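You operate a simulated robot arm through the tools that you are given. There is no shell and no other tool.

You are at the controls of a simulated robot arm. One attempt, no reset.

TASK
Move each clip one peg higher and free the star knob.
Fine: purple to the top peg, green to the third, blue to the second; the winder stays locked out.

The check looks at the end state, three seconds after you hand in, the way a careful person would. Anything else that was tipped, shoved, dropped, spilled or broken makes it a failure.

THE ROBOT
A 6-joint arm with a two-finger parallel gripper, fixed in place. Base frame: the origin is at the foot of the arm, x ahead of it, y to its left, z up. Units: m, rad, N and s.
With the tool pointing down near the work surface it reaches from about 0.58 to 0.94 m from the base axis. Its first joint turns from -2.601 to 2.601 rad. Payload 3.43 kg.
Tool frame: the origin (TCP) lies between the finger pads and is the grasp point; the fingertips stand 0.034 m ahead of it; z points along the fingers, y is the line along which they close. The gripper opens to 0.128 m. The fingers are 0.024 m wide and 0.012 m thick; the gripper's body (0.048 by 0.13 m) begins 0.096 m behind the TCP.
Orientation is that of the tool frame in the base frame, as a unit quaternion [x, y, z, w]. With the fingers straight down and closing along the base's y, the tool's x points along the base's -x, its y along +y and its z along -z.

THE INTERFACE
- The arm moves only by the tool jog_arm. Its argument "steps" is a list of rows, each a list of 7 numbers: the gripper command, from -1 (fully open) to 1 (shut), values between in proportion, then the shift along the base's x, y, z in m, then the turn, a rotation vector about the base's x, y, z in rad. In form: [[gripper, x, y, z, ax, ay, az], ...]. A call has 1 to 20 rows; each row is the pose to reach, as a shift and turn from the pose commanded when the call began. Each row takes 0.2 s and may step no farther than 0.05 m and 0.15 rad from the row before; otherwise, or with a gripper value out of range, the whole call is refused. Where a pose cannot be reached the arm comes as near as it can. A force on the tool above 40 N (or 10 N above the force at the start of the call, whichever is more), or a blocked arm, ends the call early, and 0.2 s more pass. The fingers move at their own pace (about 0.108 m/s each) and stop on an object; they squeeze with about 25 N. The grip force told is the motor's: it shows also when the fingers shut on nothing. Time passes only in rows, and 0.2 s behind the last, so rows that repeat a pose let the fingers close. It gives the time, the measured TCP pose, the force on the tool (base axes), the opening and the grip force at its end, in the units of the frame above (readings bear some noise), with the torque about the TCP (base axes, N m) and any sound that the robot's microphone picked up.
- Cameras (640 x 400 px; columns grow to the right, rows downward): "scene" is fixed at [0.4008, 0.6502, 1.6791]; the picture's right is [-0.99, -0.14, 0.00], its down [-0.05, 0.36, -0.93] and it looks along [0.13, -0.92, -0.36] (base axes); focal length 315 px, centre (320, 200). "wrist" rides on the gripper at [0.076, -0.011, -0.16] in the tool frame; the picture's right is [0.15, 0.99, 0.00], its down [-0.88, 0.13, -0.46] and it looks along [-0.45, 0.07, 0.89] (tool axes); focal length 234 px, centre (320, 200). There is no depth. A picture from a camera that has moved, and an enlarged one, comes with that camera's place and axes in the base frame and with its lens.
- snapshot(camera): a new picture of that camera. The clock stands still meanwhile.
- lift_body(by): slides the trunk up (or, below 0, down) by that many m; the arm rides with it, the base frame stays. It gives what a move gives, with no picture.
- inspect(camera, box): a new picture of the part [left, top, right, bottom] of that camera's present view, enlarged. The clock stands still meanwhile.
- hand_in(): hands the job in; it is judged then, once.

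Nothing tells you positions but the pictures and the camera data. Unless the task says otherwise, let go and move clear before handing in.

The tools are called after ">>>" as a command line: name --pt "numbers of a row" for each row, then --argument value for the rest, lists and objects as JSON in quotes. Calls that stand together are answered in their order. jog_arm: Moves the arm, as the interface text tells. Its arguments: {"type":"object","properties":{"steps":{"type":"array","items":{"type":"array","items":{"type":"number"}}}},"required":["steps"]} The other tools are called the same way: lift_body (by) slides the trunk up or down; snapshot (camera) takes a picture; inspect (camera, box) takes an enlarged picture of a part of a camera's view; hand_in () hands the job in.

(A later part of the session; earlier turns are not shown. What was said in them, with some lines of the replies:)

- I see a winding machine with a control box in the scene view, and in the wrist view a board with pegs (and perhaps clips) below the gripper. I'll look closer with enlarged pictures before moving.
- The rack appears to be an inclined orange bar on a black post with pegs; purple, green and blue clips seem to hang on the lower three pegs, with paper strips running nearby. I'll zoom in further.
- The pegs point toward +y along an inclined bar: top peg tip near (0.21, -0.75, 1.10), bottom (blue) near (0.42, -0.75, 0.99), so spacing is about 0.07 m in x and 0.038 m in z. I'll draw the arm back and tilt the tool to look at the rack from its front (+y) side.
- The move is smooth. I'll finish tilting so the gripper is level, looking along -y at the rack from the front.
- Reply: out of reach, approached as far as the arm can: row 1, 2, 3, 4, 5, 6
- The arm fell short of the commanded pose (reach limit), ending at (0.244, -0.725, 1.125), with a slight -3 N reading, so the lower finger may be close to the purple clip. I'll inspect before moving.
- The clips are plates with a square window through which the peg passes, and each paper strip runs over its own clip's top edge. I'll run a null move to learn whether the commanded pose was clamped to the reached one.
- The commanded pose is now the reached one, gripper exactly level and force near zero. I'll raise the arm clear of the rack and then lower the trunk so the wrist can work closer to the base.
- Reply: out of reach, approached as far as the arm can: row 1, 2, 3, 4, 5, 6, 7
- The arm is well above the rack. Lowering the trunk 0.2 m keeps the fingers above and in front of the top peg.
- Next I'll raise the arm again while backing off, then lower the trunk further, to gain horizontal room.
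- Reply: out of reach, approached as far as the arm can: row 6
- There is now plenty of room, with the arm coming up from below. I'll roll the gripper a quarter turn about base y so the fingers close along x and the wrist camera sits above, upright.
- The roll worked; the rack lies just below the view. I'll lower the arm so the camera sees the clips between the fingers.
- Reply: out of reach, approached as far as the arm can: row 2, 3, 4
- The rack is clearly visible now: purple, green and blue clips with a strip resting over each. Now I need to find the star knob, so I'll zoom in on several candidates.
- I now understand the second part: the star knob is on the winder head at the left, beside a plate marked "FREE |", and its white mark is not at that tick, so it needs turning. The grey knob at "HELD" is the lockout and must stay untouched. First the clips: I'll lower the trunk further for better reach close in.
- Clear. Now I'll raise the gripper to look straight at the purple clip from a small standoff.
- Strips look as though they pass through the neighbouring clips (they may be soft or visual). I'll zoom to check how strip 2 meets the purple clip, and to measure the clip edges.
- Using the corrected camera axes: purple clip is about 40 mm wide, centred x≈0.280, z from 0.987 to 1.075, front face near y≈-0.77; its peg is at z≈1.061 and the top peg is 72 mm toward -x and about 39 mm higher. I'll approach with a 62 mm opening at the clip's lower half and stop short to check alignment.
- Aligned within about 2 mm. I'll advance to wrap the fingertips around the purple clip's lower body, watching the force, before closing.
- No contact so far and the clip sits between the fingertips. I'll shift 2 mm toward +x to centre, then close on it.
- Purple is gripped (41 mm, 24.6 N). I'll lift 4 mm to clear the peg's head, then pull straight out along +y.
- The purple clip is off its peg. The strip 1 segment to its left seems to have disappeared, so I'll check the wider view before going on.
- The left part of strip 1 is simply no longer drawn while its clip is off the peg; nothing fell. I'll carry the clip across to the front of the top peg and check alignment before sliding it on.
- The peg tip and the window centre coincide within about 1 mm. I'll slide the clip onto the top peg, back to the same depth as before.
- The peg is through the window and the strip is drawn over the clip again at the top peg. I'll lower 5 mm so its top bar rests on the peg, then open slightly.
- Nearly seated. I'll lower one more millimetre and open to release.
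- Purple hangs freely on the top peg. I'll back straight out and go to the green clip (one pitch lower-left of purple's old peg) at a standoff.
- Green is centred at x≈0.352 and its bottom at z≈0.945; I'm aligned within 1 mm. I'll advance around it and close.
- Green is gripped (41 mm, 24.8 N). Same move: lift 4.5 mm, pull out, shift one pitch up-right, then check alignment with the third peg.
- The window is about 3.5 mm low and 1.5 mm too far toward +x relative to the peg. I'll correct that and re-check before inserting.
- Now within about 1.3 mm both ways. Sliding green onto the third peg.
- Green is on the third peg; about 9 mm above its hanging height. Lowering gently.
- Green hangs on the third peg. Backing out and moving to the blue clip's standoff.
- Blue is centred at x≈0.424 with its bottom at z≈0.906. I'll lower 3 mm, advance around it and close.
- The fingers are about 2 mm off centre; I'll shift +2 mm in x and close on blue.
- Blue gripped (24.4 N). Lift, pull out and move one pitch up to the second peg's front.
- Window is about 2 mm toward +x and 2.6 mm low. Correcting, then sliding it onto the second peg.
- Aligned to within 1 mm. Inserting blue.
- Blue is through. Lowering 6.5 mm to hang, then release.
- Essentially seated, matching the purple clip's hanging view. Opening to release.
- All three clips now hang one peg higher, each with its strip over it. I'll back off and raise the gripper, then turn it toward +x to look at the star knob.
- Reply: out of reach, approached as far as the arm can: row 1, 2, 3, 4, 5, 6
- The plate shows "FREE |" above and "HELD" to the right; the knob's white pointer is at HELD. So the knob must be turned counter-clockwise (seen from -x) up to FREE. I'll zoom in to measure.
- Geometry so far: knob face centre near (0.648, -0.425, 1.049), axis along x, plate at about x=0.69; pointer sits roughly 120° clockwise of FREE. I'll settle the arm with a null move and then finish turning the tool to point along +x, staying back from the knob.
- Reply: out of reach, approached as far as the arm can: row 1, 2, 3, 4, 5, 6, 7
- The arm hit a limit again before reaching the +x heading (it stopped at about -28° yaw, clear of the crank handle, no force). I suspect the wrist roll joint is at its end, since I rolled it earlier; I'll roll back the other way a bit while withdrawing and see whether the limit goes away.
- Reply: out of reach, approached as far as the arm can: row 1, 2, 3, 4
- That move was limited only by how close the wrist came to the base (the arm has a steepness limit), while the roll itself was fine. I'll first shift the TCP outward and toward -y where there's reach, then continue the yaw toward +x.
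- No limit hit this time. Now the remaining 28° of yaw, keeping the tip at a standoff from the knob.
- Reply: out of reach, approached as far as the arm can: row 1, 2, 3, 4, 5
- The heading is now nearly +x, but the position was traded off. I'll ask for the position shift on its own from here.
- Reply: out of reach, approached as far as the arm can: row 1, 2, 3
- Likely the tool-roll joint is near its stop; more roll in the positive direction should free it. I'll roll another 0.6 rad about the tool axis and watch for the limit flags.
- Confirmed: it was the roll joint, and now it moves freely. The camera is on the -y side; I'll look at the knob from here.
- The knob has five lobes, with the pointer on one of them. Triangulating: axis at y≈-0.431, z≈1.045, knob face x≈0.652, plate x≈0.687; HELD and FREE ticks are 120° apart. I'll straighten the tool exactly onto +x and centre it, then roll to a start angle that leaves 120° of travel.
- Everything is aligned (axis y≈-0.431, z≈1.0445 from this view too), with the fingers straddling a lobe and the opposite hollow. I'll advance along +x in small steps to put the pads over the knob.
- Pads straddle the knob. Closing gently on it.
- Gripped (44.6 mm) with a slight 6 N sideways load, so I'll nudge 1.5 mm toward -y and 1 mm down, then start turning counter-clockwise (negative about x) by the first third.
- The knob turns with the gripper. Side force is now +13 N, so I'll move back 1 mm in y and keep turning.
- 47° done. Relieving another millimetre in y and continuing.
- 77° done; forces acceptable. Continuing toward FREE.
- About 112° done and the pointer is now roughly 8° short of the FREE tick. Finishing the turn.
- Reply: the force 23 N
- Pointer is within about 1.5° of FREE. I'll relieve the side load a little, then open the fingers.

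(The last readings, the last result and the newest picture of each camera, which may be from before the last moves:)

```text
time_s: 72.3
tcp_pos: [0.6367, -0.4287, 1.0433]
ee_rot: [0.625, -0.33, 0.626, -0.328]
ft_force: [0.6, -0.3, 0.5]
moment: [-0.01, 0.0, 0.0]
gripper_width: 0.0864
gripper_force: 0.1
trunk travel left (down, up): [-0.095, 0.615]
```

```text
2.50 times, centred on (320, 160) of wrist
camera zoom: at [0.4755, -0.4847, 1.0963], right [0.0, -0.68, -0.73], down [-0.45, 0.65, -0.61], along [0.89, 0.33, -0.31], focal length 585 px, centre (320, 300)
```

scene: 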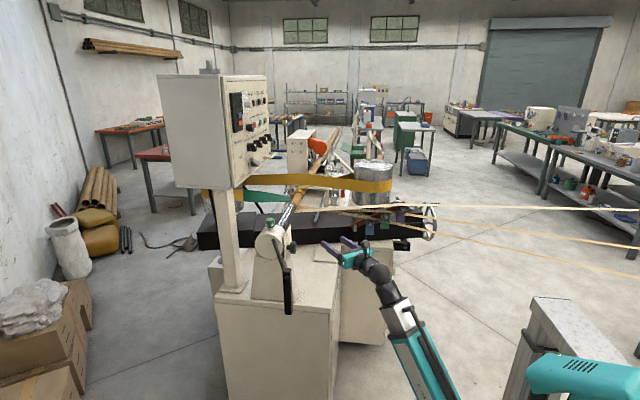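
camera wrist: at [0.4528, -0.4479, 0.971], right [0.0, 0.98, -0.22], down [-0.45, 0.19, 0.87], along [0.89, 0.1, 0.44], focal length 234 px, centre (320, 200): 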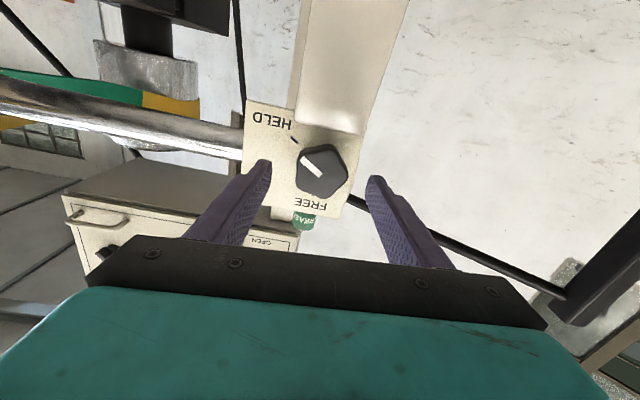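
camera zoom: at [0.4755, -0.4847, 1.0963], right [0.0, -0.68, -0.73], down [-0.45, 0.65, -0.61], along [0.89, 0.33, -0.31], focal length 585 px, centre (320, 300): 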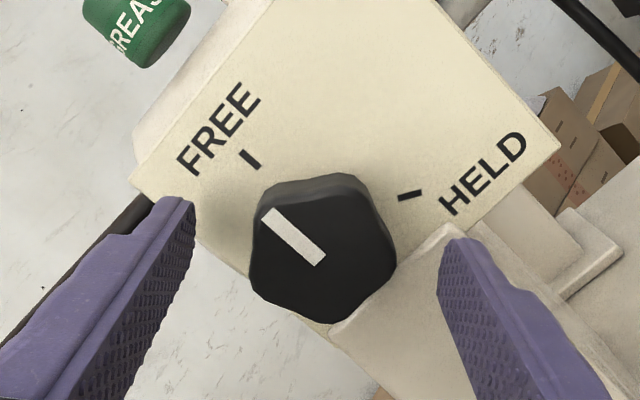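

Released cleanly. I'll back straight out along -x and check the pointer against the FREE tick.

>>> jog_arm --pt "-0.35 -0.03 0 0.001 0 0 0" --pt "-0.35 -0.06 0 0.001 0 0 0" --pt "-0.35 -0.09 0 0.001 0 0 0" --pt "-0.35 -0.1 0 0.001 0 0 0"

>>> snapshot --camera "wrist"

>>> inspect --camera "wrist" --box '[270, 90, 390, 180]'

>>> inspect --camera "scene" --box '[255, 215, 319, 255]'

>>> inspect --camera "scene" --box '[335, 190, 425, 250]'

```text
time_s: 73.3
tcp_pos: [0.5343, -0.4295, 1.0424]
ee_rot: [0.626, -0.33, 0.626, -0.328]
ft_force: [0.9, 0.6, -0.3]
moment: [-0.03, -0.01, -0.02]
gripper_width: 0.0864
gripper_force: 0.0
trunk travel left (down, up): [-0.095, 0.615]
```

```text
taken
camera wrist: at [0.3741, -0.4857, 1.0951], right [0.0, -0.68, -0.73], down [-0.45, 0.65, -0.61], along [0.89, 0.33, -0.31], focal length 234 px, centre (320, 200)
```

wrist: 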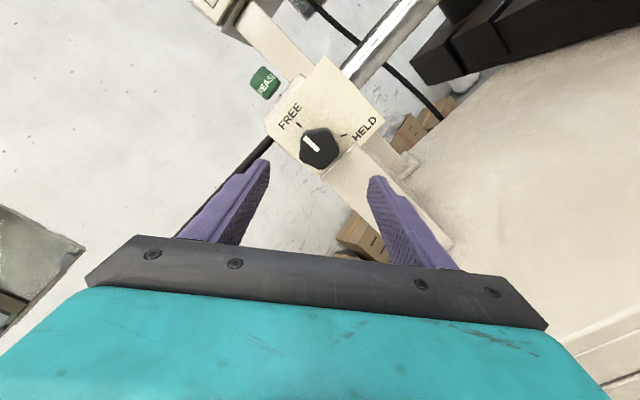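

```text
4.44 times, centred on (330, 135) of wrist
camera zoom: at [0.3741, -0.4857, 1.0951], right [0.0, -0.68, -0.73], down [-0.45, 0.65, -0.61], along [0.89, 0.33, -0.31], focal length 1041 px, centre (276, 489)
```

zoom: 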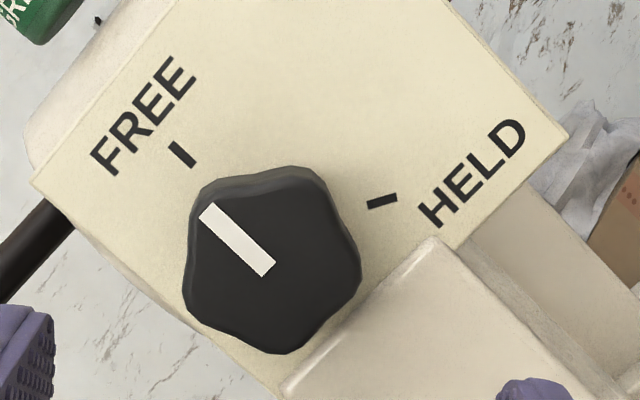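

```text
10.00 times, centred on (287, 235) of scene
camera zoom: at [0.4008, 0.6502, 1.6791], right [-0.99, -0.14, 0.0], down [-0.05, 0.36, -0.93], along [0.13, -0.92, -0.36], focal length 3148 px, centre (650, -150)
```

zoom: 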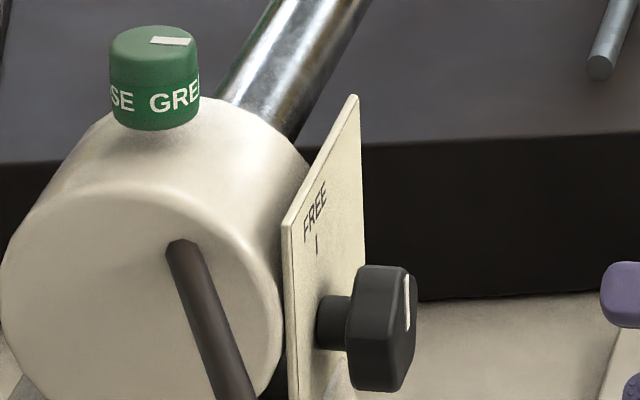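

```text
6.67 times, centred on (380, 220) of scene
camera zoom: at [0.4008, 0.6502, 1.6791], right [-0.99, -0.14, 0.0], down [-0.05, 0.36, -0.93], along [0.13, -0.92, -0.36], focal length 2099 px, centre (-80, 67)
```

zoom: 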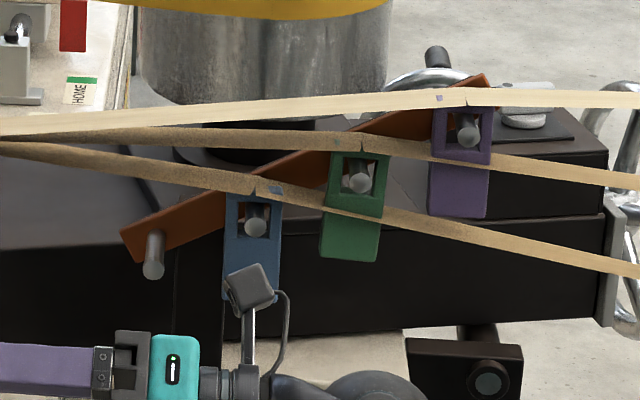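

The pointer now lines up with the FREE tick (within about a degree). I'll back away further and take a last close look at the clips and the lockout knob.

>>> jog_arm --pt "-0.35 -0.02 0.01 0 0 0 0" --pt "-0.35 -0.04 0.02 0 0 0 0"

>>> inspect --camera "scene" --box '[355, 195, 415, 235]'

>>> snapshot --camera "scene"

>>> inspect --camera "scene" --box '[395, 190, 459, 230]'

```text
time_s: 73.9
tcp_pos: [0.4962, -0.4076, 1.0446]
ee_rot: [0.626, -0.33, 0.625, -0.329]
ft_force: [-0.2, -0.7, 0.1]
moment: [-0.01, -0.01, 0.01]
gripper_width: 0.0864
gripper_force: 0.0
trunk travel left (down, up): [-0.095, 0.615]
```

```text
10.00 times, centred on (385, 215) of scene
camera zoom: at [0.4008, 0.6502, 1.6791], right [-0.99, -0.14, 0.0], down [-0.05, 0.36, -0.93], along [0.13, -0.92, -0.36], focal length 3148 px, centre (-330, 50)
```

zoom: 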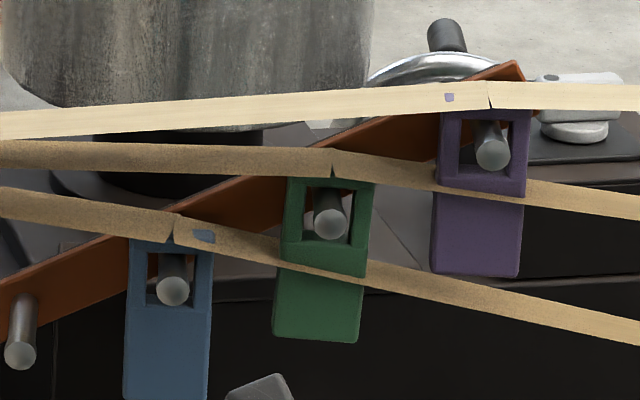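

```text
taken
```

scene: 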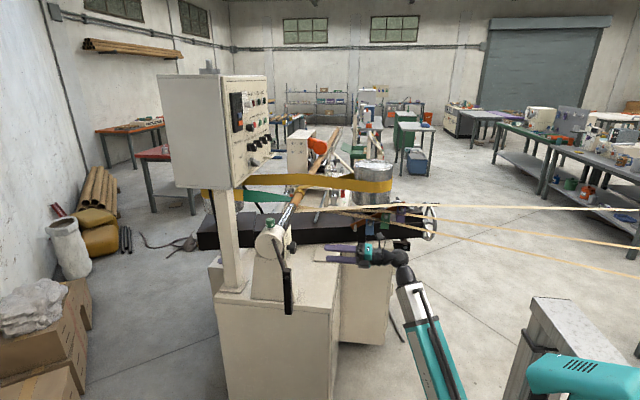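

```text
10.00 times, centred on (427, 210) of scene
camera zoom: at [0.4008, 0.6502, 1.6791], right [-0.99, -0.14, 0.0], down [-0.05, 0.36, -0.93], along [0.13, -0.92, -0.36], focal length 3148 px, centre (-750, 100)
```

zoom: 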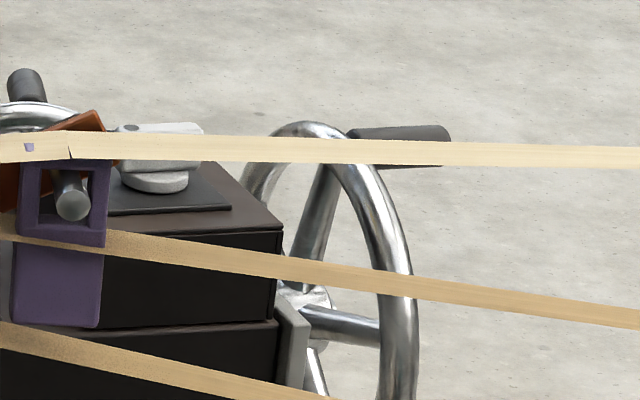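

Everything is in place: purple hangs on the top peg, green on the third and blue on the second, each with its strip over it. The star knob points at FREE, the lockout knob hasn't been touched, and the gripper is open and clear. Handing in.

>>> hand_in

```text
The job is handed in.
```

I moved all three clips one peg higher, turned the star knob to FREE, and handed the job in. I don't have the check's verdict yet.

- **Clips:** purple hangs on the top peg, green on the third and blue on the second, so the lowest peg is now empty. Each paper strip runs over its own clip again. Green was hanging about 5° off vertical in the last picture but was still on its peg.
- **Star knob:** it was pointing at HELD. I turned it about 120°, and the pointer now lines up with the FREE tick to within about a degree.
- **Lockout:** I didn't touch the grey lockout knob, and it looks unchanged from the start.
- **Everything else:** I saw nothing tipped, dropped or shoved. The gripper was open and clear of the machine at hand-in.
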